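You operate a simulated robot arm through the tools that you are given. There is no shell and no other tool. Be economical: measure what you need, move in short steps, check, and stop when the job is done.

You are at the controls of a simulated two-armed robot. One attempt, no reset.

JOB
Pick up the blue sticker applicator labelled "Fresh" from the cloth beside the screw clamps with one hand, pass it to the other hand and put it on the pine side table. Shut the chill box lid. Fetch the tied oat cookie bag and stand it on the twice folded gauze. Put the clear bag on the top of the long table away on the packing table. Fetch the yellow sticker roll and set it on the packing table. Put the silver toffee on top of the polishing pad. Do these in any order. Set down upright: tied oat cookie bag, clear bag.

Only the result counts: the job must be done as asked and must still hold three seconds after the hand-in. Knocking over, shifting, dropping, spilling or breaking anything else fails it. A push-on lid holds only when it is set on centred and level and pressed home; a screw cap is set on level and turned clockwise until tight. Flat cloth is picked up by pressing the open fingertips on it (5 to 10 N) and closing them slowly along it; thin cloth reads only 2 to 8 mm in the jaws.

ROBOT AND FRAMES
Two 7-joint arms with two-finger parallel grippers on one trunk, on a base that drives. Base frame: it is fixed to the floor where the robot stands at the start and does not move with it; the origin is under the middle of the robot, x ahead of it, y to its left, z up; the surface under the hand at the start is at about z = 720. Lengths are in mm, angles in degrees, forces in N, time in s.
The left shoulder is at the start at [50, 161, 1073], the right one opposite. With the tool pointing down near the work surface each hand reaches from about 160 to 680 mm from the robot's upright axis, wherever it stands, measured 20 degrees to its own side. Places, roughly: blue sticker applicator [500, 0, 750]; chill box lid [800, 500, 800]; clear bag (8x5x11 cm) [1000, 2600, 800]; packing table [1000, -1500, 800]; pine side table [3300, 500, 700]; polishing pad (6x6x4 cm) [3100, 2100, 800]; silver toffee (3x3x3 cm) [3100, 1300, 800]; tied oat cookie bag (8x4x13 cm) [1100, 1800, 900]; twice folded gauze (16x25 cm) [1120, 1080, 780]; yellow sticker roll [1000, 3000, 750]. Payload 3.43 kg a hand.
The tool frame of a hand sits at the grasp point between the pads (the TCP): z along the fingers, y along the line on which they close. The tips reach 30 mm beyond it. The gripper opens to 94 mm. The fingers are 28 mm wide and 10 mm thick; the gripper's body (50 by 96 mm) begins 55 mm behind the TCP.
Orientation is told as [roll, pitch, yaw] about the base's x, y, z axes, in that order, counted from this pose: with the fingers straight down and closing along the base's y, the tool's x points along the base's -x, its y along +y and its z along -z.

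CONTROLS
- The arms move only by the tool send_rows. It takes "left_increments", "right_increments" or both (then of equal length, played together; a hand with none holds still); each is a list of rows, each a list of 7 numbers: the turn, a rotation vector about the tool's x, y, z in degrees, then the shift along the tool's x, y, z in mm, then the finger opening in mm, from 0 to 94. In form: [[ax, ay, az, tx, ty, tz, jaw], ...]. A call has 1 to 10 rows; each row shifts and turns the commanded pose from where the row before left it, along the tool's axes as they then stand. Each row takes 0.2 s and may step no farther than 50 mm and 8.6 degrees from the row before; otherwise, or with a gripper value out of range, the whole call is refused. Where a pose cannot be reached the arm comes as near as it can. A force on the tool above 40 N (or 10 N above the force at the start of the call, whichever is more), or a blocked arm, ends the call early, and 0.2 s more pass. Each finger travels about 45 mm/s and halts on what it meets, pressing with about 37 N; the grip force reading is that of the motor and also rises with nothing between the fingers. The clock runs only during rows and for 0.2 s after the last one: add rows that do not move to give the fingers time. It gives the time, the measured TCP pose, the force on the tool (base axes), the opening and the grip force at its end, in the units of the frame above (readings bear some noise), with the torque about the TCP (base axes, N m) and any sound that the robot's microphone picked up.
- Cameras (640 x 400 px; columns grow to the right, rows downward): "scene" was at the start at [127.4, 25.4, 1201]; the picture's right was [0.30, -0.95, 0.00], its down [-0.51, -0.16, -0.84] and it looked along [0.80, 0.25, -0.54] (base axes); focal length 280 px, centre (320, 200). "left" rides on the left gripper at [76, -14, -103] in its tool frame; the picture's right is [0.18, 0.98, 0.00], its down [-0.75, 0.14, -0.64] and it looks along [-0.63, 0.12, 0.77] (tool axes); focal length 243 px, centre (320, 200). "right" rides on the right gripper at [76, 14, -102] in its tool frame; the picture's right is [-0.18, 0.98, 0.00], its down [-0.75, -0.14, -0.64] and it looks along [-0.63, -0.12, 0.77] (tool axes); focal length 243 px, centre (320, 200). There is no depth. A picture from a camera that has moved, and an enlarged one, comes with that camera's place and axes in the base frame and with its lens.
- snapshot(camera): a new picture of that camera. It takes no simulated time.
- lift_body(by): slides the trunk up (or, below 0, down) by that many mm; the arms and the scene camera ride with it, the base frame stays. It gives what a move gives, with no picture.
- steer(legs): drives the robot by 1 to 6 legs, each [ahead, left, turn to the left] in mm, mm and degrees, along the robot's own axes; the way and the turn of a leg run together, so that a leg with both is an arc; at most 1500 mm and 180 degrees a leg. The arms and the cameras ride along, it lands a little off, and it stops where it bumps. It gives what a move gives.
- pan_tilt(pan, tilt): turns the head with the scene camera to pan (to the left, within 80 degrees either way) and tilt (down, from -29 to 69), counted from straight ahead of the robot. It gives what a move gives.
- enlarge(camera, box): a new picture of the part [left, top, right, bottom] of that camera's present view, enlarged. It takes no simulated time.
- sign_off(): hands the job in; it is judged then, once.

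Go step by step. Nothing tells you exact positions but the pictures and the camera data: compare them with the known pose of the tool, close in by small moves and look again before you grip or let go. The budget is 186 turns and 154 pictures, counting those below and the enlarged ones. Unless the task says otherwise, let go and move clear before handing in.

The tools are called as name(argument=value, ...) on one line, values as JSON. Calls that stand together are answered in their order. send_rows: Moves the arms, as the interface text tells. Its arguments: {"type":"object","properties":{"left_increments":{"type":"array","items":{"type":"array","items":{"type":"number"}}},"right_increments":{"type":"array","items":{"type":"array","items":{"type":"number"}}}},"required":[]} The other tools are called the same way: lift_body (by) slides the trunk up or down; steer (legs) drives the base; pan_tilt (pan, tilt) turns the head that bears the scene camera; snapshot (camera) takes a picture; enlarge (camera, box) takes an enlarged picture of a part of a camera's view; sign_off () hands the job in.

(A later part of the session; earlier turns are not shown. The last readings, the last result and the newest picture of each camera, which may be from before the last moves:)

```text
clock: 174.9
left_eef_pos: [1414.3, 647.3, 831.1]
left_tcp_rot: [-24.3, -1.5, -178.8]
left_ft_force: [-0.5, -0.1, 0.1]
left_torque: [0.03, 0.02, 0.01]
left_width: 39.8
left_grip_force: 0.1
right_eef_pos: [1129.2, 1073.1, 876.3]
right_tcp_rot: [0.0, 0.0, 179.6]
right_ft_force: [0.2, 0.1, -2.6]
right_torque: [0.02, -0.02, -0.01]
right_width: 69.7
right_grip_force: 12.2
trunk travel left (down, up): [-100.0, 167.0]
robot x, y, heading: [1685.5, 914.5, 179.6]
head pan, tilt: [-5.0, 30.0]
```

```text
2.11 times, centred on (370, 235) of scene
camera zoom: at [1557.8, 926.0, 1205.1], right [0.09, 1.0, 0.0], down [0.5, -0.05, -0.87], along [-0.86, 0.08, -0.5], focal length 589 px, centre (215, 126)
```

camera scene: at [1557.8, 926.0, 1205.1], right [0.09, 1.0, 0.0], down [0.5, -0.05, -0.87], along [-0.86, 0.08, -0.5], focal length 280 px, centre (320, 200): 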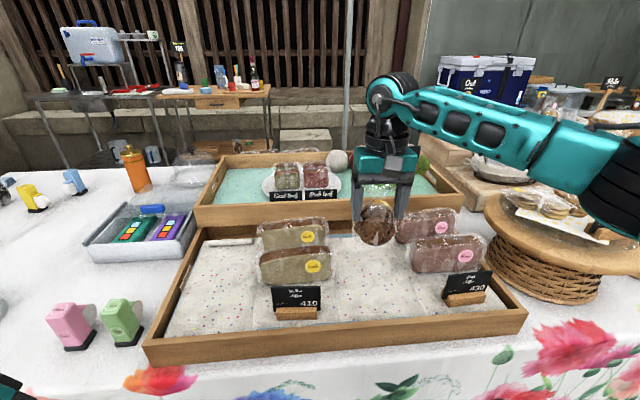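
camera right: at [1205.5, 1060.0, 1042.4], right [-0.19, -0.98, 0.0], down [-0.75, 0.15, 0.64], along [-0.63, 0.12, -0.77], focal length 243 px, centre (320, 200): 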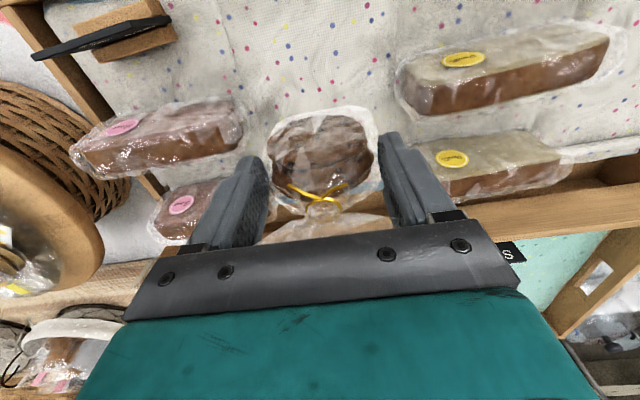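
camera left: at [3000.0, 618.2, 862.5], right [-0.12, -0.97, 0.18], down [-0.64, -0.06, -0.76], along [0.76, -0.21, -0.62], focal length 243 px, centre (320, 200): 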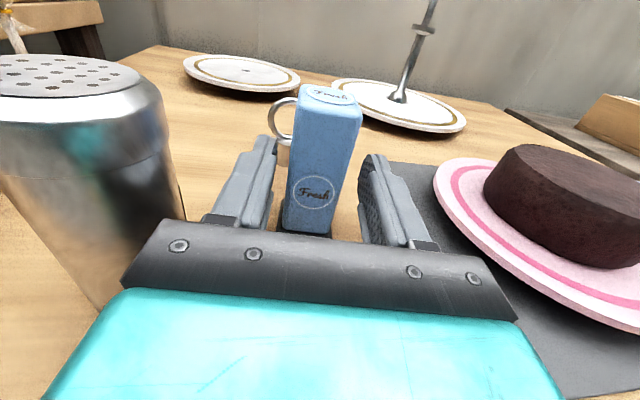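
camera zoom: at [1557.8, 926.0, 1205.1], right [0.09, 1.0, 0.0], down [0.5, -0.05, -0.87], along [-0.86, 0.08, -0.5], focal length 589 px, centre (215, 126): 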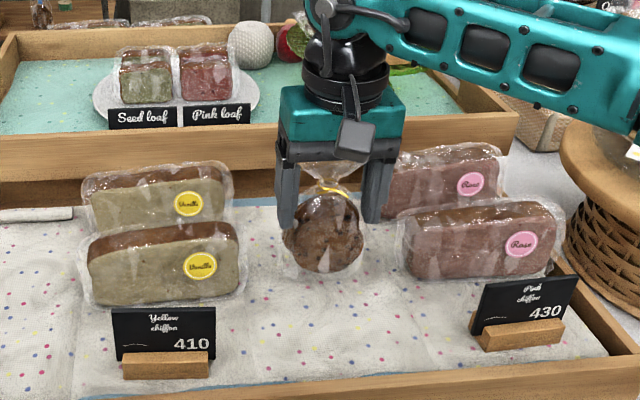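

Not yet touching; continue in 3 mm steps.

send_rows(right_increments=[[0, 0, 0, 0, 0, 3, 50], [0, 0, 0, 0, 0, 3, 50], [0, 0, 0, 0, 0, 2, 50], [0, 0, 0, 0, 0, 2, 50], [0, 0, 0, 0, 0, 0, 50]])

enlarge(camera="scene", box=[330, 190, 430, 290])

```text
clock: 176.1
left_eef_pos: [1414.8, 649.5, 832.2]
left_tcp_rot: [-24.3, -1.6, -178.8]
left_ft_force: [0.1, -0.2, 0.0]
left_torque: [-0.02, -0.01, 0.0]
left_width: 40.1
left_grip_force: 0.0
right_eef_pos: [1131.3, 1072.8, 870.2]
right_tcp_rot: [0.1, -0.3, 179.6]
right_ft_force: [-0.2, 6.3, 22.3]
right_torque: [-0.1, -0.02, 0.0]
right_width: 69.7
right_grip_force: 11.9
trunk travel left (down, up): [-100.0, 167.0]
robot x, y, heading: [1683.3, 918.0, 179.6]
head pan, tilt: [-5.0, 30.0]
```

```text
4.00 times, centred on (380, 240) of scene
camera zoom: at [1559.8, 926.0, 1205.6], right [0.09, 1.0, 0.0], down [0.5, -0.05, -0.87], along [-0.86, 0.08, -0.5], focal length 1120 px, centre (80, 40)
```

zoom: 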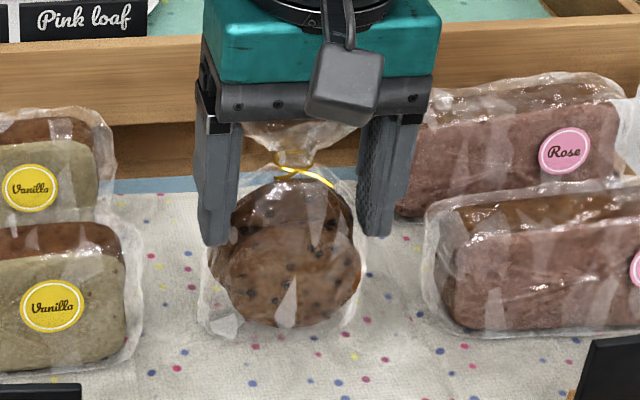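

Bag is down (22 N). Ease off, open, and rise.

send_rows(right_increments=[[0, 0, 0, 0, 0, -3, 50], [0, 0, 0, 0, 0, 0, 72], [0, 0, 0, 0, 0, 0, 80], [0, 0, 0, 0, 0, 0, 88], [0, 0, 0, 0, 0, 0, 92], [0, 0, 0, 0, 0, -15, 92], [0, 0, 0, 0, 0, -30, 92], [0, 0, 0, 0, 0, -40, 92], [0, 0, 0, 0, 0, -40, 92], [0, 0, 0, 20, 0, -40, 92]])

snapshot(camera="scene")

```text
clock: 178.3
left_eef_pos: [1415.2, 649.9, 831.9]
left_tcp_rot: [-24.2, -1.5, -178.8]
left_ft_force: [0.6, 0.4, 0.4]
left_torque: [-0.04, 0.02, -0.03]
left_width: 39.9
left_grip_force: 0.1
right_eef_pos: [1153.8, 1072.1, 1037.5]
right_tcp_rot: [0.0, 0.1, 179.8]
right_ft_force: [0.1, 0.7, 0.2]
right_torque: [0.03, 0.01, -0.01]
right_width: 92.0
right_grip_force: 0.0
trunk travel left (down, up): [-100.0, 167.0]
robot x, y, heading: [1686.6, 917.7, 179.6]
head pan, tilt: [-5.0, 30.0]
```

```text
66 pictures are left
camera scene: at [1558.2, 926.0, 1205.1], right [0.09, 1.0, 0.0], down [0.5, -0.05, -0.87], along [-0.86, 0.08, -0.5], focal length 280 px, centre (320, 200)
```

scene: 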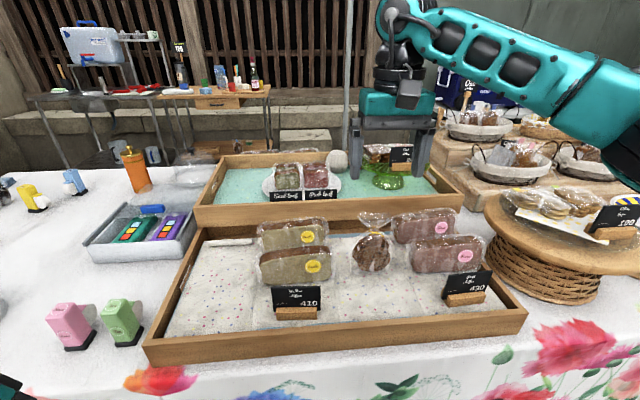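

Bag stands upright on the gauze. Now the chill box at left; zoom in on it.

enlarge(camera="scene", box=[60, 140, 260, 280])

```text
2.86 times, centred on (160, 210) of scene
camera zoom: at [1558.2, 926.0, 1205.1], right [0.09, 1.0, 0.0], down [0.5, -0.05, -0.87], along [-0.86, 0.08, -0.5], focal length 800 px, centre (777, 171)
```

zoom: 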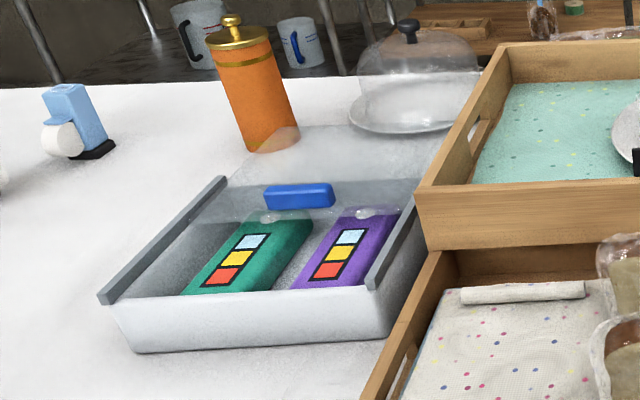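

It is a sliding lid with a blue handle on its near edge (handle ≈[866, 528]); it must be pulled toward +x about 130 mm along the rails. Reach is the issue, so I check how close the base can get.

pan_tilt(pan=0, tilt=69)

snapshot(camera="scene")

```text
clock: 179.4
left_eef_pos: [1414.5, 648.0, 831.3]
left_tcp_rot: [-24.3, -1.5, -178.8]
left_ft_force: [-0.6, 0.7, 0.8]
left_torque: [-0.02, 0.0, 0.02]
left_width: 40.0
left_grip_force: 0.0
right_eef_pos: [1152.0, 1072.5, 1036.3]
right_tcp_rot: [0.0, -0.1, 179.6]
right_ft_force: [0.1, 0.5, -1.2]
right_torque: [-0.02, -0.01, 0.01]
right_width: 91.8
right_grip_force: 0.1
trunk travel left (down, up): [-100.0, 167.0]
robot x, y, heading: [1682.3, 918.7, 179.4]
head pan, tilt: [0.0, 68.8]
```

```text
64 pictures are left
camera scene: at [1592.0, 917.9, 1153.6], right [0.01, 1.0, 0.0], down [0.93, -0.01, -0.36], along [-0.36, 0.0, -0.93], focal length 280 px, centre (320, 200)
```

scene: 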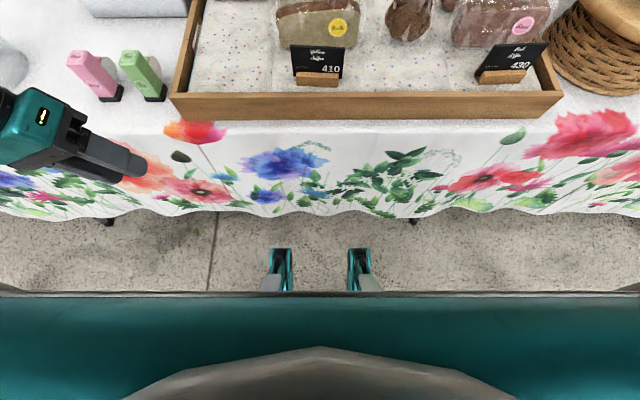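

The base has low feet that can pass under the table. Raise the left hand for clearance, retract the right one, and drive left to y≈360.

send_rows(left_increments=[[5, 0, 0, 0, -15, -34, 40], [5, 0, 0, 0, -15, -34, 40], [5, 0, 0, 0, -15, -34, 40], [5, 0, 0, 0, -15, -34, 40], [0, 0, 0, 0, -15, -34, 40]], right_increments=[[0, 0, 0, 40, 0, -10, 60], [0, 0, 0, 40, 0, -10, 60], [0, 0, 0, 40, 0, -10, 60], [0, 0, 0, 40, 0, -10, 40], [0, 0, 0, 20, 0, 0, 20]])

steer(legs=[[0, 560, 0]])

pan_tilt(pan=0, tilt=38)

snapshot(camera="scene")

```text
clock: 180.6
left_eef_pos: [1391.2, 623.7, 960.3]
left_tcp_rot: [-44.8, -1.6, -178.7]
left_ft_force: [1.0, -0.9, -0.1]
left_torque: [0.04, 0.03, 0.01]
left_width: 39.9
left_grip_force: 0.1
left hand out of reach, approached as far as the arm can: row 1, 2, 3, 4, 5
right_eef_pos: [1333.6, 1071.4, 1078.6]
right_tcp_rot: [0.0, 0.0, 179.6]
right_ft_force: [0.4, -0.2, 0.3]
right_torque: [0.01, 0.01, 0.0]
right_width: 19.7
right_grip_force: 0.0
trunk travel left (down, up): [-100.0, 167.0]
robot x, y, heading: [1687.4, 919.3, 179.8]
head pan, tilt: [0.0, 68.8]
```

```text
clock: 185.8
left_eef_pos: [1387.3, 81.4, 960.6]
left_tcp_rot: [-44.7, -1.6, -178.9]
left_ft_force: [0.0, -0.1, -0.2]
left_torque: [-0.01, 0.03, -0.03]
left_width: 40.0
left_grip_force: 0.1
right_eef_pos: [1329.3, 527.0, 1077.6]
right_tcp_rot: [0.0, 0.0, 179.4]
right_ft_force: [-0.1, 0.1, 0.2]
right_torque: [0.02, 0.02, 0.0]
right_width: 19.8
right_grip_force: 0.1
trunk travel left (down, up): [-100.0, 167.0]
robot x, y, heading: [1680.4, 374.7, 179.2]
head pan, tilt: [0.0, 68.8]
```

```text
clock: 186.8
left_eef_pos: [1385.0, 82.1, 960.1]
left_tcp_rot: [-44.7, -1.6, -178.9]
left_ft_force: [-0.1, 0.3, 0.1]
left_torque: [0.05, 0.0, -0.02]
left_width: 39.9
left_grip_force: 0.1
right_eef_pos: [1328.5, 527.1, 1078.0]
right_tcp_rot: [-0.1, 0.0, 179.4]
right_ft_force: [-1.0, -0.4, 0.5]
right_torque: [-0.02, 0.02, 0.0]
right_width: 20.0
right_grip_force: 0.0
trunk travel left (down, up): [-100.0, 167.0]
robot x, y, heading: [1679.9, 372.4, 179.4]
head pan, tilt: [0.0, 38.0]
```

```text
63 pictures are left
camera scene: at [1556.9, 373.0, 1192.6], right [0.01, 1.0, 0.0], down [0.62, -0.01, -0.79], along [-0.79, 0.01, -0.62], focal length 280 px, centre (320, 200)
```

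scene: 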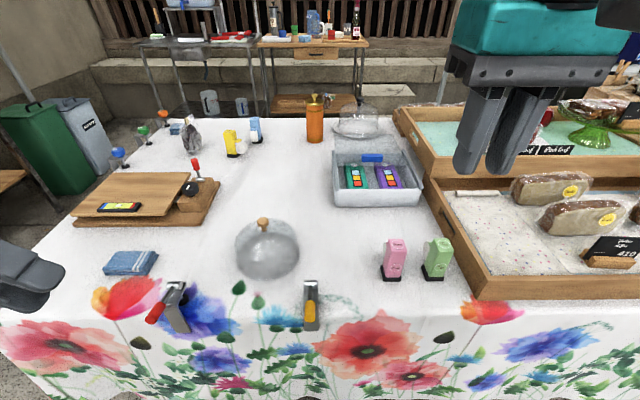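

Handle at [861, 529]; box near edge x≈1005. Drive 110 mm closer, slowly, watching for a bump.

steer(legs=[[110, 0, 0.6]])

send_rows(right_increments=[[0, 0, 0, -40, 0, 0, 10], [0, 0, 0, -40, 0, 0, 10], [0, 0, 0, -40, 0, 10, 10], [0, 0, 0, -40, 0, 20, 10], [0, 0, 0, -40, 0, 20, 10], [0, 0, 0, -40, 0, 20, 10], [0, 0, 0, -40, 0, 20, 10], [0, 0, 0, 0, 0, 0, 10]])

snapshot(camera="right")

```text
clock: 188.0
left_eef_pos: [1314.6, 77.9, 960.2]
left_tcp_rot: [-44.7, -1.5, -178.3]
left_ft_force: [0.2, 0.2, -0.1]
left_torque: [0.02, 0.01, 0.01]
left_width: 40.2
left_grip_force: 0.1
right_eef_pos: [1253.5, 525.6, 1076.4]
right_tcp_rot: [0.0, 0.2, 179.7]
right_ft_force: [-0.9, 0.6, 0.1]
right_torque: [0.03, -0.01, -0.03]
right_width: 20.0
right_grip_force: 0.0
trunk travel left (down, up): [-100.0, 167.0]
robot x, y, heading: [1607.3, 375.3, 179.9]
head pan, tilt: [0.0, 38.0]
stopped in leg 1: the robot was blocked; the commanded pose is now the measured one
```

```text
clock: 189.8
left_eef_pos: [1315.2, 79.5, 961.1]
left_tcp_rot: [-44.7, -1.7, -178.2]
left_ft_force: [-0.7, -0.4, -0.5]
left_torque: [-0.02, 0.01, -0.01]
left_width: 40.0
left_grip_force: 0.1
right_eef_pos: [974.3, 526.3, 984.8]
right_tcp_rot: [-0.1, 0.1, 180.0]
right_ft_force: [-0.4, -0.8, -0.5]
right_torque: [0.02, -0.02, -0.02]
right_width: 9.9
right_grip_force: 0.1
right hand out of reach, approached as far as the arm can: row 7
trunk travel left (down, up): [-100.0, 167.0]
robot x, y, heading: [1609.6, 375.3, 179.8]
head pan, tilt: [0.0, 38.0]
```

```text
62 pictures are left
camera right: at [1050.1, 511.7, 1087.6], right [-0.19, -0.98, 0.0], down [-0.75, 0.14, 0.64], along [-0.63, 0.12, -0.77], focal length 243 px, centre (320, 200)
```

right: 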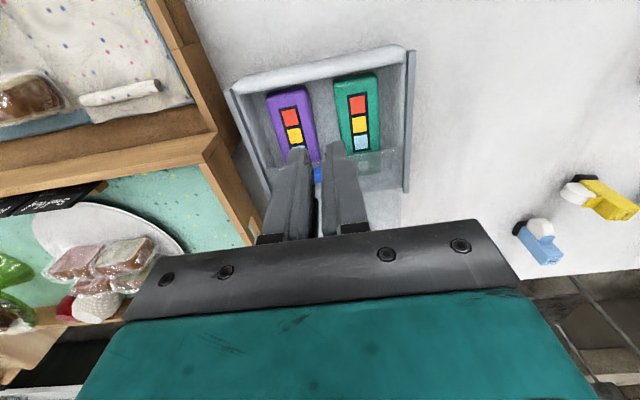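

Blocked at x≈1608, so I'll use tilt: lower the trunk 60 mm, tip the right fingers 35° forward, and extend over the handle.

lift_body(by=-60)

send_rows(right_increments=[[0, -7, 0, 0, 0, 0, 0], [0, -7, 0, 0, 0, 0, 0], [0, -7, 0, 0, 0, 0, 0], [0, -7, 0, 0, 0, 0, 0], [0, -7, 0, 0, 0, 0, 0], [0, 0, 0, -27, 0, 19, 0], [0, 0, 0, -27, 0, 19, 0], [0, 0, 0, -27, 0, 19, 0], [0, 0, 0, -27, 0, 19, 0], [0, 0, 0, 0, 0, 0, 0]])

snapshot(camera="right")

snapshot(camera="scene")

```text
clock: 190.8
left_eef_pos: [1316.4, 79.6, 900.5]
left_tcp_rot: [-44.7, -1.6, -178.2]
left_ft_force: [-0.8, 0.4, 0.1]
left_torque: [0.02, -0.01, 0.02]
left_width: 39.9
left_grip_force: 0.0
right_eef_pos: [975.1, 527.4, 925.9]
right_tcp_rot: [0.0, 0.2, 179.8]
right_ft_force: [-0.3, -0.1, 0.5]
right_torque: [0.0, 0.03, -0.01]
right_width: 10.0
right_grip_force: 0.0
trunk travel left (down, up): [-40.0, 227.0]
robot x, y, heading: [1610.3, 374.3, 180.0]
head pan, tilt: [0.0, 38.0]
```

```text
clock: 193.0
left_eef_pos: [1315.5, 79.2, 899.8]
left_tcp_rot: [-44.8, -1.7, -178.4]
left_ft_force: [0.3, 1.3, 0.1]
left_torque: [0.0, -0.04, -0.01]
left_width: 39.9
left_grip_force: 0.0
right_eef_pos: [860.5, 525.4, 920.5]
right_tcp_rot: [0.0, -34.8, 180.0]
right_ft_force: [0.7, -1.0, -0.2]
right_torque: [0.01, 0.01, 0.01]
right_width: 0.0
right_grip_force: 33.2
right hand out of reach, approached as far as the arm can: row 9
trunk travel left (down, up): [-40.0, 227.0]
robot x, y, heading: [1605.3, 375.0, 180.1]
head pan, tilt: [0.0, 38.0]
```

```text
61 pictures are left
camera right: at [980.5, 511.6, 961.1], right [-0.15, -0.98, 0.11], down [-0.25, 0.14, 0.96], along [-0.96, 0.12, -0.27], focal length 243 px, centre (320, 200)
```

right: 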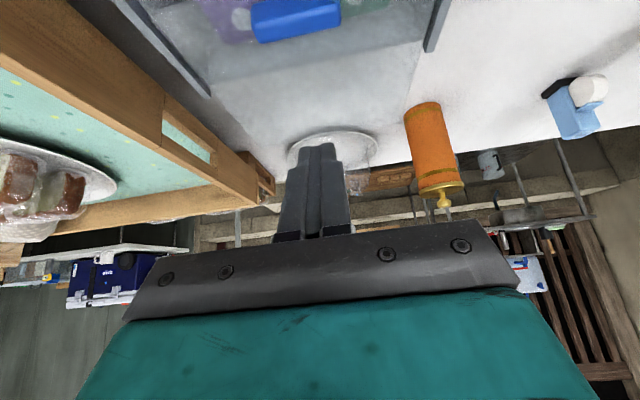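

```text
60 pictures are left
camera scene: at [1484.2, 372.8, 1132.7], right [0.0, 1.0, 0.0], down [0.62, 0.0, -0.79], along [-0.79, 0.0, -0.62], focal length 280 px, centre (320, 200)
```

scene: 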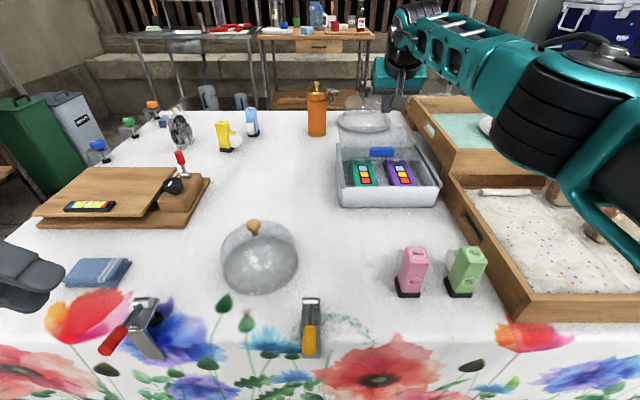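

I want to make sure the right elbow isn't near the loaves; look to the right.

pan_tilt(pan=-35, tilt=38)

snapshot(camera="scene")

```text
clock: 194.0
left_eef_pos: [1315.3, 79.6, 900.4]
left_tcp_rot: [-44.7, -1.6, -178.3]
left_ft_force: [0.0, 0.6, -0.1]
left_torque: [0.02, -0.02, 0.03]
left_width: 39.9
left_grip_force: 0.0
right_eef_pos: [859.1, 526.5, 921.5]
right_tcp_rot: [0.1, -34.8, 179.8]
right_ft_force: [-0.3, -0.3, -1.0]
right_torque: [-0.03, 0.02, -0.01]
right_width: 0.0
right_grip_force: 33.1
trunk travel left (down, up): [-40.0, 227.0]
robot x, y, heading: [1609.4, 373.9, 179.8]
head pan, tilt: [-35.0, 38.0]
```

```text
59 pictures are left
camera scene: at [1499.9, 422.1, 1132.7], right [0.57, 0.82, 0.0], down [0.5, -0.35, -0.79], along [-0.64, 0.45, -0.62], focal length 280 px, centre (320, 200)
```

scene: 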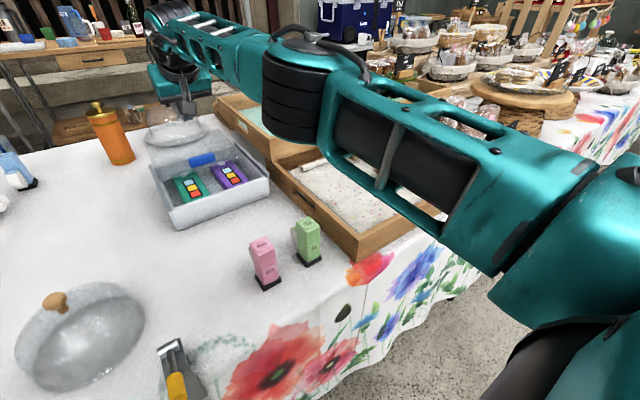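

Arm is clear. Zoom in on the lid and handle for its exact shape.

enlarge(camera="scene", box=[130, 90, 290, 240])

```text
2.67 times, centred on (210, 165) of scene
camera zoom: at [1499.9, 422.1, 1132.7], right [0.57, 0.82, 0.0], down [0.5, -0.35, -0.79], along [-0.64, 0.45, -0.62], focal length 746 px, centre (613, 293)
```

zoom: 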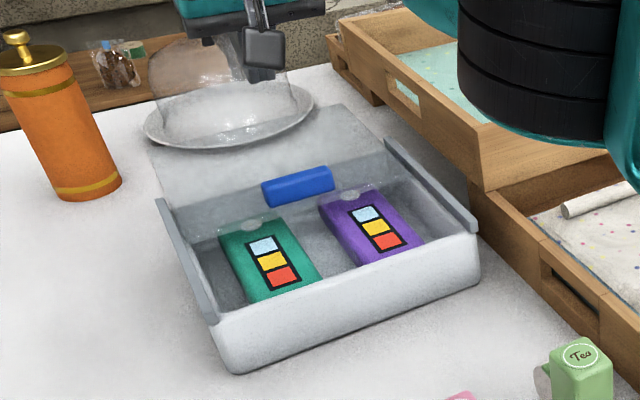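

Handle centre [869, 527, ~800], lid plane ≈790. Lower the closed fingertips just behind the handle.

send_rows(right_increments=[[0, 0, 0, 3.2, 0, 22.8, 0], [0, 0, 0, 3.2, 0, 22.8, 0], [0, 0, 0, 8.6, 0, 12.3, 0], [0, 0, 0, 8.6, 0, 12.3, 0], [0, 0, 0, 0, 0, 0, 0]])

enlarge(camera="scene", box=[130, 90, 290, 240])

snapshot(camera="right")

```text
clock: 195.2
left_eef_pos: [1315.1, 79.4, 900.0]
left_tcp_rot: [-44.7, -1.6, -178.2]
left_ft_force: [1.2, -0.8, 0.1]
left_torque: [0.01, 0.02, -0.01]
left_width: 40.1
left_grip_force: 0.0
right_eef_pos: [857.9, 521.7, 868.7]
right_tcp_rot: [0.0, -34.8, 179.8]
right_ft_force: [0.2, -0.7, 0.2]
right_torque: [-0.01, 0.0, -0.01]
right_width: 0.0
right_grip_force: 33.3
right hand out of reach, approached as far as the arm can: row 1, 2
trunk travel left (down, up): [-40.0, 227.0]
robot x, y, heading: [1609.2, 374.1, 179.9]
head pan, tilt: [-35.0, 38.0]
```

```text
2.67 times, centred on (210, 165) of scene
camera zoom: at [1499.9, 422.2, 1132.7], right [0.58, 0.82, 0.0], down [0.5, -0.35, -0.79], along [-0.64, 0.45, -0.62], focal length 746 px, centre (613, 293)
```

zoom: 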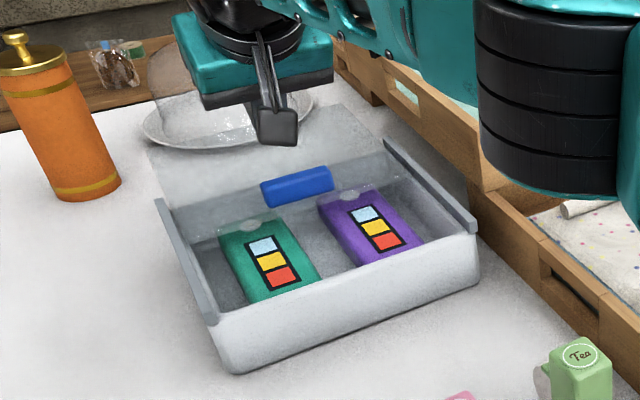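

```text
56 pictures are left
camera right: at [978.7, 507.1, 909.1], right [-0.15, -0.98, 0.11], down [-0.25, 0.14, 0.96], along [-0.96, 0.12, -0.27], focal length 243 px, centre (320, 200)
```

right: 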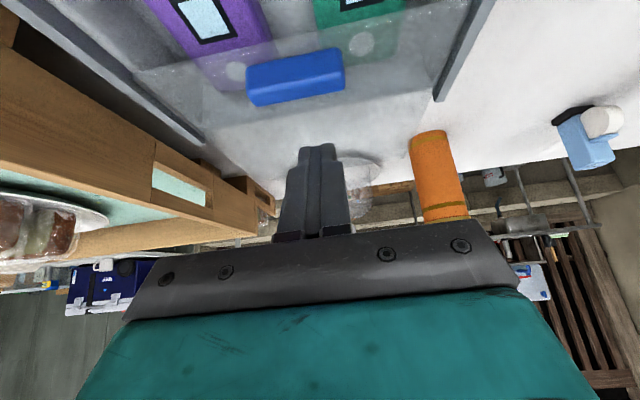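

About 10 mm short of a safe hook. Tilt 8° more and extend a little, then check.

send_rows(right_increments=[[0, -8, 0, 0, -4, 0, 0], [0, 0, 0, -14, 0, 13, 0], [0, 0, 0, 6.8, 0, 7.3, 0], [0, 0, 0, 0, 0, 0, 0]])

snapshot(camera="right")

```text
clock: 196.2
left_eef_pos: [1315.5, 78.3, 900.6]
left_tcp_rot: [-44.7, -1.5, -178.3]
left_ft_force: [0.8, -0.1, 0.7]
left_torque: [0.01, 0.0, -0.01]
left_width: 39.7
left_grip_force: 0.1
right_eef_pos: [839.4, 525.8, 857.3]
right_tcp_rot: [0.0, -42.8, 179.9]
right_ft_force: [0.1, 0.2, 0.0]
right_torque: [-0.01, -0.02, 0.0]
right_width: 0.3
right_grip_force: 32.7
trunk travel left (down, up): [-40.0, 227.0]
robot x, y, heading: [1606.4, 370.1, 179.6]
head pan, tilt: [-35.0, 38.0]
```

```text
55 pictures are left
camera right: at [964.6, 511.9, 880.4], right [-0.14, -0.98, 0.13], down [-0.12, 0.14, 0.98], along [-0.98, 0.12, -0.13], focal length 243 px, centre (320, 200)
```

right: 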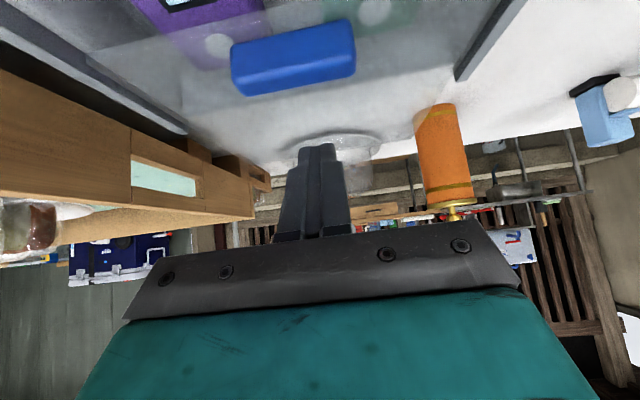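

Fingertip is ~25 mm behind the handle. Lower 26 mm so that it drops behind the handle.

send_rows(right_increments=[[0, 0, 0, 8.5, 0, 9.2, 0], [0, 0, 0, 6, 0, 6.4, 0], [0, 0, 0, 3.4, 0, 3.7, 0], [0, 0, 0, 0, 0, 0, 0]])

snapshot(camera="right")

enlarge(camera="scene", box=[130, 90, 290, 240])

```text
clock: 197.2
left_eef_pos: [1315.0, 78.4, 900.2]
left_tcp_rot: [-44.7, -1.6, -178.3]
left_ft_force: [0.3, 1.2, 0.1]
left_torque: [-0.03, 0.01, -0.01]
left_width: 40.2
left_grip_force: 0.0
right_eef_pos: [838.5, 526.0, 831.4]
right_tcp_rot: [0.0, -42.8, 179.8]
right_ft_force: [0.5, -0.7, -0.6]
right_torque: [0.01, -0.05, -0.03]
right_width: 0.0
right_grip_force: 33.3
trunk travel left (down, up): [-40.0, 227.0]
robot x, y, heading: [1609.7, 377.2, 179.7]
head pan, tilt: [-35.0, 38.0]
```

```text
54 pictures are left
camera right: at [964.7, 510.6, 854.3], right [-0.14, -0.98, 0.13], down [-0.12, 0.14, 0.98], along [-0.98, 0.12, -0.13], focal length 243 px, centre (320, 200)
```

right: 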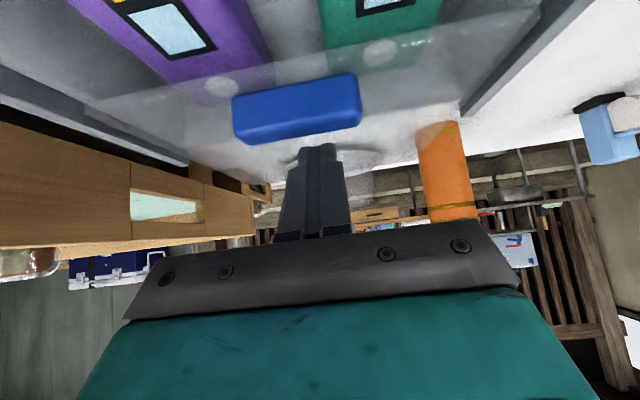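

```text
2.67 times, centred on (210, 165) of scene
camera zoom: at [1499.9, 422.2, 1132.7], right [0.58, 0.82, 0.0], down [0.5, -0.35, -0.79], along [-0.64, 0.45, -0.62], focal length 746 px, centre (613, 293)
```

zoom: 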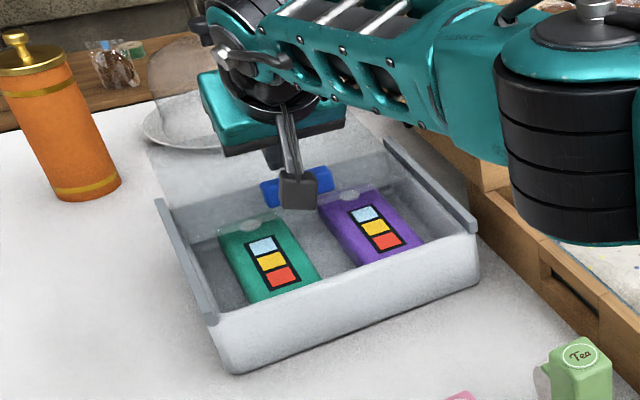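

Tip is just behind and slightly below the handle top. Lower 4 mm more and start pulling toward +x.

send_rows(right_increments=[[0, 0, 0, 2.7, 0, 2.9, 0], [0, 0, 0, 7.3, 0, -6.8, 0], [0, 0, 0, 7.3, 0, -6.8, 0], [0, 0, 0, 7.3, 0, -6.8, 0], [0, 0, 0, 7.3, 0, -6.8, 0], [0, 0, 0, 7.3, 0, -6.8, 0]])

snapshot(camera="right")

```text
clock: 198.6
left_eef_pos: [1315.2, 79.3, 900.3]
left_tcp_rot: [-44.6, -1.6, -178.3]
left_ft_force: [-0.4, 1.3, -0.3]
left_torque: [0.0, 0.03, 0.03]
left_width: 40.0
left_grip_force: 0.0
right_eef_pos: [890.4, 523.1, 827.0]
right_tcp_rot: [0.0, -42.8, 179.8]
right_ft_force: [-0.3, -0.7, 0.3]
right_torque: [-0.01, -0.01, 0.02]
right_width: 0.0
right_grip_force: 33.1
trunk travel left (down, up): [-40.0, 227.0]
robot x, y, heading: [1609.2, 375.2, 180.0]
head pan, tilt: [-35.0, 38.0]
```

```text
52 pictures are left
camera right: at [1015.1, 509.5, 850.2], right [-0.14, -0.98, 0.13], down [-0.12, 0.14, 0.98], along [-0.98, 0.12, -0.13], focal length 243 px, centre (320, 200)
```

right: 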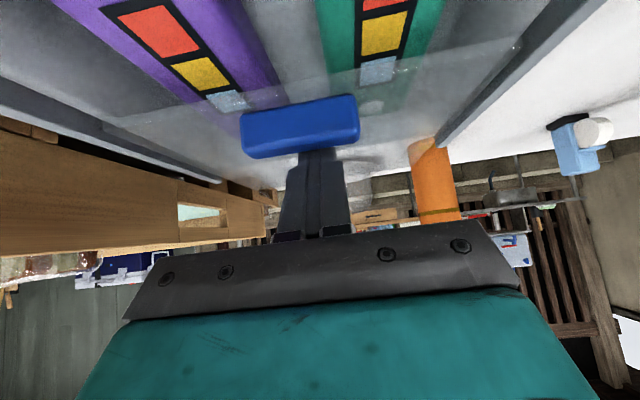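

The lid slides along with the fingertip. Keep pulling.

send_rows(right_increments=[[0, 0, 0, 7.3, 0, -6.8, 0], [0, 0, 0, 7.3, 0, -6.8, 0], [0, 0, 0, 7.3, 0, -6.8, 0], [0, 0, 0, 7.3, 0, -6.8, 0], [0, 0, 0, 7.3, 0, -6.8, 0], [0, 0, 0, 7.3, 0, -6.8, 0], [0, 0, 0, 7.3, 0, -6.8, 0]])

enlarge(camera="scene", box=[130, 90, 290, 240])

```text
clock: 200.2
left_eef_pos: [1316.6, 78.6, 901.0]
left_tcp_rot: [-44.7, -1.6, -178.3]
left_ft_force: [-0.2, 1.0, -0.4]
left_torque: [0.01, 0.01, 0.01]
left_width: 40.1
left_grip_force: 0.1
right_eef_pos: [958.4, 525.3, 826.6]
right_tcp_rot: [0.0, -42.7, 179.9]
right_ft_force: [0.3, -0.3, 1.8]
right_torque: [-0.01, 0.02, -0.01]
right_width: 0.0
right_grip_force: 33.1
trunk travel left (down, up): [-40.0, 227.0]
robot x, y, heading: [1609.9, 376.0, 179.9]
head pan, tilt: [-35.0, 38.0]
```

```text
2.67 times, centred on (210, 165) of scene
camera zoom: at [1500.0, 422.2, 1132.7], right [0.58, 0.82, 0.0], down [0.5, -0.35, -0.79], along [-0.64, 0.45, -0.62], focal length 746 px, centre (613, 293)
```

zoom: 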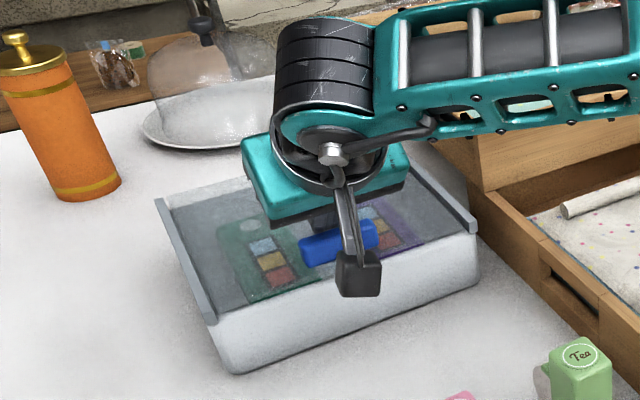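

Nearly shut. Pull further until it meets its stop.

send_rows(right_increments=[[0, 0, 0, 5.9, 0, -5.5, 0], [0, 0, 0, 5.9, 0, -5.5, 0], [0, 0, 0, 5.9, 0, -5.5, 0], [0, 0, 0, 5.9, 0, -5.5, 0], [0, 0, 0, 5.9, 0, -5.5, 0], [0, 0, 0, 5.9, 0, -5.5, 0]])

enlarge(camera="scene", box=[130, 90, 290, 240])

```text
clock: 201.0
left_eef_pos: [1315.3, 79.7, 901.2]
left_tcp_rot: [-44.7, -1.6, -178.3]
left_ft_force: [-0.3, -0.2, -0.7]
left_torque: [0.0, -0.05, 0.01]
left_width: 40.0
left_grip_force: 0.1
right_eef_pos: [976.8, 526.8, 838.3]
right_tcp_rot: [0.2, -44.3, 179.6]
right_ft_force: [1.9, 0.4, 3.5]
right_torque: [0.0, 0.16, 0.0]
right_width: 0.0
right_grip_force: 32.7
trunk travel left (down, up): [-40.0, 227.0]
robot x, y, heading: [1608.2, 372.4, 179.9]
head pan, tilt: [-35.0, 38.0]
stopped in row 4 (right hand): the force on the tool passed its limit at 47 N (the readings are from after the stop); the commanded pose is now the measured one
```

```text
2.67 times, centred on (210, 165) of scene
camera zoom: at [1500.3, 422.4, 1132.6], right [0.58, 0.82, 0.0], down [0.5, -0.35, -0.79], along [-0.64, 0.45, -0.62], focal length 746 px, centre (613, 293)
```

zoom: 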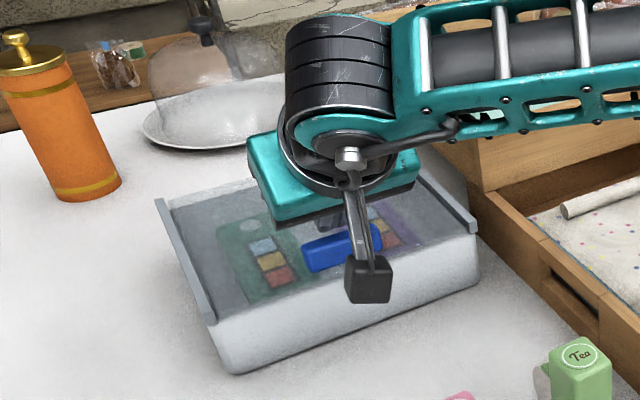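

The lid met its stop. Lift the hand straight up and inspect.

send_rows(right_increments=[[0, 0, 0, -10, 0, -10, 0], [0, 0, 0, -23, 0, -24, 0], [0, 0, 0, -23, 0, -24, 0], [0, 0, 0, -23, 0, -24, 0], [0, 8, 0, 0, 0, -30, 0], [0, 8, 0, 0, 0, -30, 0]])

enlarge(camera="scene", box=[120, 70, 300, 240])

```text
clock: 202.4
left_eef_pos: [1314.8, 79.4, 900.1]
left_tcp_rot: [-44.7, -1.6, -178.3]
left_ft_force: [-0.1, 0.5, -0.1]
left_torque: [-0.02, 0.0, 0.0]
left_width: 40.0
left_grip_force: 0.0
right_eef_pos: [1018.3, 525.7, 998.4]
right_tcp_rot: [0.1, -28.1, 179.9]
right_ft_force: [-0.7, -0.5, 0.2]
right_torque: [0.0, 0.01, 0.0]
right_width: 0.1
right_grip_force: 33.3
trunk travel left (down, up): [-40.0, 227.0]
robot x, y, heading: [1608.1, 372.9, 180.0]
head pan, tilt: [-35.0, 38.0]
```

```text
2.35 times, centred on (210, 155) of scene
camera zoom: at [1500.0, 422.2, 1132.7], right [0.57, 0.82, 0.0], down [0.5, -0.35, -0.79], along [-0.64, 0.45, -0.62], focal length 659 px, centre (579, 306)
```

zoom: 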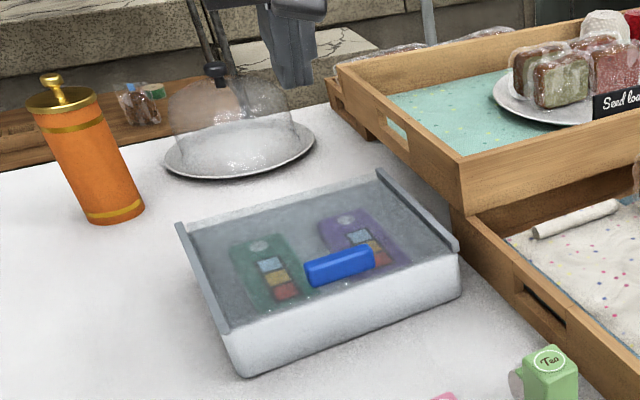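

Lid is fully shut. Reset the right hand, raise the trunk, back off and drive along the table to the clear bag (y≈2600).

send_rows(right_increments=[[0, 7, 0, 20, 0, -10, 40], [0, 7, 0, 30, 0, -10, 60], [0, 7, 0, 40, 0, -10, 60], [0, 7, 0, 40, 0, -10, 60], [0, 0, 0, 40, 0, 0, 60], [0, 0, 0, 40, 0, 0, 60], [0, 0, 0, 40, 0, 0, 60]])

lift_body(by=60)

steer(legs=[[-120, 0, 0], [0, -1030, 0], [0, -1030, 0]])

pan_tilt(pan=-20, tilt=30)

snapshot(camera="scene")

```text
clock: 204.0
left_eef_pos: [1315.1, 79.8, 900.1]
left_tcp_rot: [-44.7, -1.6, -178.3]
left_ft_force: [0.1, 0.4, 0.6]
left_torque: [-0.02, -0.01, 0.0]
left_width: 39.9
left_grip_force: 0.1
right_eef_pos: [1272.3, 524.7, 999.8]
right_tcp_rot: [0.2, -0.1, 179.7]
right_ft_force: [0.5, 0.2, 0.1]
right_torque: [0.0, 0.05, -0.03]
right_width: 59.8
right_grip_force: 0.2
trunk travel left (down, up): [-40.0, 227.0]
robot x, y, heading: [1607.9, 374.2, 179.9]
head pan, tilt: [-35.0, 38.0]
```

```text
clock: 205.0
left_eef_pos: [1314.9, 79.4, 960.5]
left_tcp_rot: [-44.6, -1.6, -178.3]
left_ft_force: [0.1, 0.1, 0.5]
left_torque: [0.06, 0.01, 0.0]
left_width: 39.9
left_grip_force: 0.1
right_eef_pos: [1271.9, 525.6, 1060.3]
right_tcp_rot: [0.1, -0.1, 179.7]
right_ft_force: [0.2, 0.8, -0.3]
right_torque: [-0.01, 0.0, 0.0]
right_width: 60.2
right_grip_force: 0.1
trunk travel left (down, up): [-100.0, 167.0]
robot x, y, heading: [1606.8, 374.3, 179.9]
head pan, tilt: [-35.0, 38.0]
```

```text
clock: 224.0
left_eef_pos: [1421.8, 2121.3, 960.3]
left_tcp_rot: [-44.7, -1.6, -178.9]
left_ft_force: [0.3, 0.1, 0.0]
left_torque: [-0.01, -0.02, -0.02]
left_width: 39.9
left_grip_force: 0.0
right_eef_pos: [1383.9, 2567.3, 1059.5]
right_tcp_rot: [0.0, -0.2, 179.2]
right_ft_force: [-0.6, -0.5, -0.6]
right_torque: [0.0, 0.01, 0.01]
right_width: 60.0
right_grip_force: 0.1
trunk travel left (down, up): [-100.0, 167.0]
robot x, y, heading: [1715.9, 2411.0, 179.4]
head pan, tilt: [-35.0, 38.0]
```

```text
clock: 224.7
left_eef_pos: [1422.0, 2120.4, 960.2]
left_tcp_rot: [-44.7, -1.6, -178.9]
left_ft_force: [-0.6, 0.8, 0.6]
left_torque: [0.0, 0.0, 0.0]
left_width: 40.0
left_grip_force: 0.1
right_eef_pos: [1382.7, 2567.4, 1059.4]
right_tcp_rot: [0.1, -0.3, 179.1]
right_ft_force: [-0.2, -0.5, -0.4]
right_torque: [-0.01, -0.02, -0.01]
right_width: 59.9
right_grip_force: 0.0
trunk travel left (down, up): [-100.0, 167.0]
robot x, y, heading: [1716.8, 2412.8, 179.3]
head pan, tilt: [-20.0, 30.0]
```

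```text
48 pictures are left
camera scene: at [1595.4, 2444.0, 1205.0], right [0.35, 0.94, 0.0], down [0.47, -0.18, -0.87], along [-0.81, 0.31, -0.5], focal length 280 px, centre (320, 200)
```

scene: 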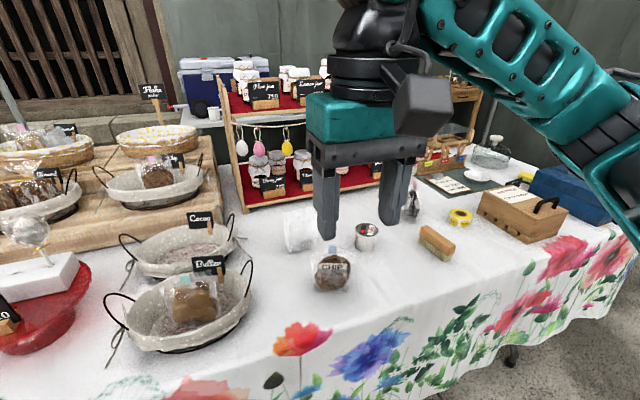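

I see a frosted clear item near [1004, 2607], a "CHIP" cookie bag nearer, and the yellow roll at about [1080, 3098]. Zoom in.

enlarge(camera="scene", box=[260, 180, 420, 300])

enlarge(camera="scene", box=[390, 150, 550, 270])

```text
3.33 times, centred on (340, 240) of scene
camera zoom: at [1595.4, 2444.0, 1205.0], right [0.35, 0.94, 0.0], down [0.47, -0.18, -0.87], along [-0.81, 0.31, -0.5], focal length 933 px, centre (253, 67)
```

zoom: 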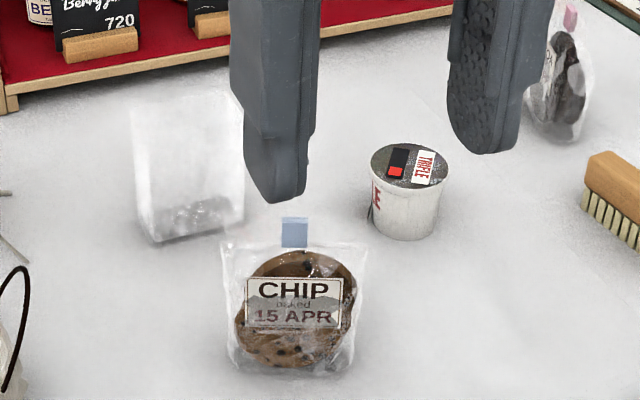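

```text
3.33 times, centred on (470, 210) of scene
camera zoom: at [1595.4, 2444.0, 1205.0], right [0.35, 0.94, 0.0], down [0.47, -0.18, -0.87], along [-0.81, 0.31, -0.5], focal length 933 px, centre (-180, 167)
```

zoom: 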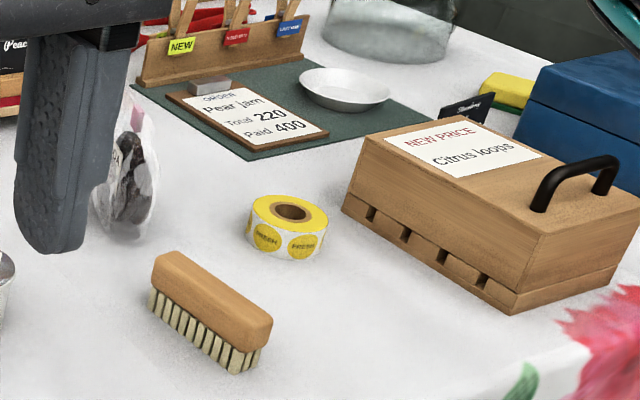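

Clear bag stands at about [1019, 2608], 78 mm wide in y. Drive 75 mm closer and hover over it.

steer(legs=[[75, 0, 0.6]])

send_rows(right_increments=[[0, 0, 0, -45, -6, 0, 94], [0, 0, 0, -45, -6, 0, 94], [0, 0, 0, -45, -6, 10, 94], [0, 0, 0, -45, -6, 20, 94], [0, 0, 0, -40, -6, 25, 94], [0, 0, 0, -30, -5, 25, 94], [0, 0, 0, 0, 0, 0, 94]])

snapshot(camera="right")

```text
clock: 225.8
left_eef_pos: [1348.7, 2119.2, 960.4]
left_tcp_rot: [-44.7, -1.5, -178.5]
left_ft_force: [-0.2, -0.8, -0.4]
left_torque: [0.05, 0.0, -0.04]
left_width: 39.9
left_grip_force: 0.1
right_eef_pos: [1306.1, 2565.4, 1060.0]
right_tcp_rot: [0.1, -0.1, 179.5]
right_ft_force: [-0.5, 0.5, -0.5]
right_torque: [0.0, -0.04, 0.0]
right_width: 60.2
right_grip_force: 0.2
trunk travel left (down, up): [-100.0, 167.0]
robot x, y, heading: [1641.6, 2416.7, 179.7]
head pan, tilt: [-20.0, 30.0]
```

```text
clock: 227.4
left_eef_pos: [1348.8, 2119.7, 960.0]
left_tcp_rot: [-44.7, -1.6, -178.4]
left_ft_force: [0.0, 0.2, 0.3]
left_torque: [0.03, 0.03, -0.05]
left_width: 40.1
left_grip_force: 0.0
right_eef_pos: [1059.2, 2603.0, 981.3]
right_tcp_rot: [0.1, -0.2, 179.7]
right_ft_force: [0.3, -0.1, 0.8]
right_torque: [0.0, -0.01, 0.0]
right_width: 93.9
right_grip_force: 0.3
trunk travel left (down, up): [-100.0, 167.0]
robot x, y, heading: [1640.5, 2414.4, 179.9]
head pan, tilt: [-20.0, 30.0]
```

```text
45 pictures are left
camera right: at [1133.7, 2589.9, 1083.0], right [-0.19, -0.98, 0.0], down [-0.75, 0.15, 0.64], along [-0.63, 0.12, -0.76], focal length 243 px, centre (320, 200)
```

right: 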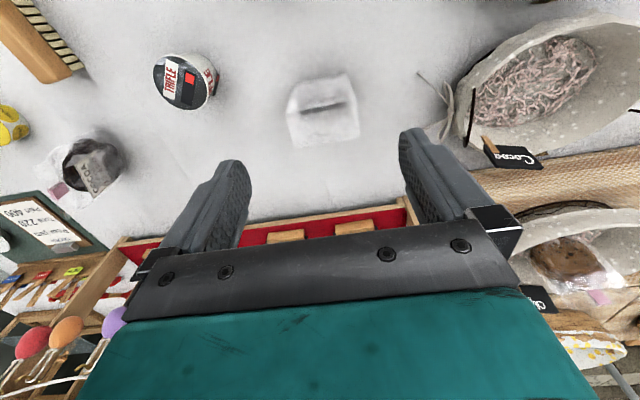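

The bag is straight below-ahead; enlarge for its exact outline.

enlarge(camera="right", box=[260, 55, 390, 165])

```text
3.64 times, centred on (325, 110) of right
camera zoom: at [1133.7, 2589.9, 1083.0], right [-0.19, -0.98, 0.0], down [-0.75, 0.15, 0.64], along [-0.63, 0.12, -0.76], focal length 882 px, centre (302, 527)
```

zoom: 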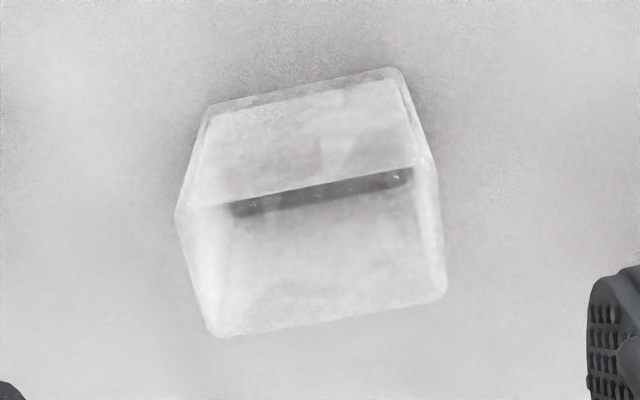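

Bag centre is [1028, 2605], top ≈835. Move over and lower to TCP z≈817, then close gently.

send_rows(right_increments=[[0, 0, 0, -31, -2, 0, 94], [0, 0, 0, 0, 0, 40, 94], [0, 0, 0, 0, 0, 40, 94], [0, 0, 0, 0, 0, 40, 94], [0, 0, 0, 0, 0, 30, 94], [0, 0, 0, 0, 0, 14, 94], [0, 0, 0, 0, 0, 0, 94]])

snapshot(camera="right")

```text
clock: 229.0
left_eef_pos: [1348.6, 2118.9, 961.5]
left_tcp_rot: [-44.7, -1.7, -178.6]
left_ft_force: [-0.1, -0.5, -0.5]
left_torque: [0.02, -0.02, 0.01]
left_width: 40.3
left_grip_force: 0.1
right_eef_pos: [1025.3, 2603.7, 815.3]
right_tcp_rot: [0.1, -0.3, 179.6]
right_ft_force: [-0.7, 0.3, -0.3]
right_torque: [0.0, -0.01, -0.01]
right_width: 93.9
right_grip_force: 0.0
trunk travel left (down, up): [-100.0, 167.0]
robot x, y, heading: [1643.8, 2414.2, 179.7]
head pan, tilt: [-20.0, 30.0]
```

```text
43 pictures are left
camera right: at [1100.6, 2589.0, 917.2], right [-0.19, -0.98, 0.0], down [-0.75, 0.15, 0.64], along [-0.63, 0.12, -0.77], focal length 243 px, centre (320, 200)
```

right: 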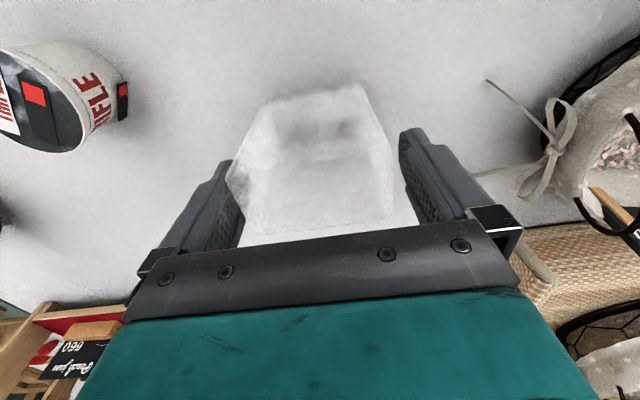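

Bag is between the fingers. Close and lift.

send_rows(right_increments=[[0, 0, 0, 0, 0, 0, 86], [0, 0, 0, 0, 0, 0, 78], [0, 0, 0, 0, 0, 0, 68], [0, 0, 0, 0, 0, 0, 60], [0, 0, 0, 0, 0, 0, 60], [0, 0, 0, 0, 0, 0, 60], [0, 0, 0, 0, 0, -15, 60], [0, 0, 0, 0, 0, -25, 60], [0, 0, 0, 0, 0, -40, 60], [0, 0, 0, 0, 0, -40, 60]])

snapshot(camera="scene")

```text
clock: 231.2
left_eef_pos: [1348.5, 2118.6, 960.8]
left_tcp_rot: [-44.7, -1.5, -178.5]
left_ft_force: [0.2, 0.3, -0.5]
left_torque: [0.0, -0.01, 0.01]
left_width: 40.0
left_grip_force: 0.1
right_eef_pos: [1024.1, 2604.1, 935.0]
right_tcp_rot: [0.1, -0.2, 179.7]
right_ft_force: [0.1, -0.7, -1.4]
right_torque: [0.02, 0.0, -0.03]
right_width: 82.0
right_grip_force: 8.0
trunk travel left (down, up): [-100.0, 167.0]
robot x, y, heading: [1642.1, 2412.9, 180.0]
head pan, tilt: [-20.0, 30.0]
```

```text
42 pictures are left
camera scene: at [1519.7, 2443.4, 1205.1], right [0.35, 0.94, 0.0], down [0.47, -0.17, -0.87], along [-0.81, 0.3, -0.5], focal length 280 px, centre (320, 200)
```

scene: 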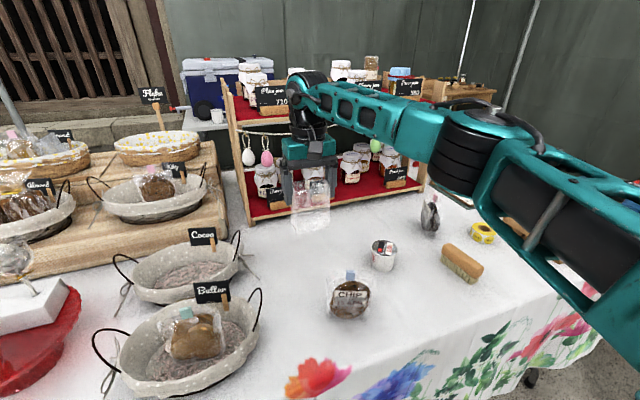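

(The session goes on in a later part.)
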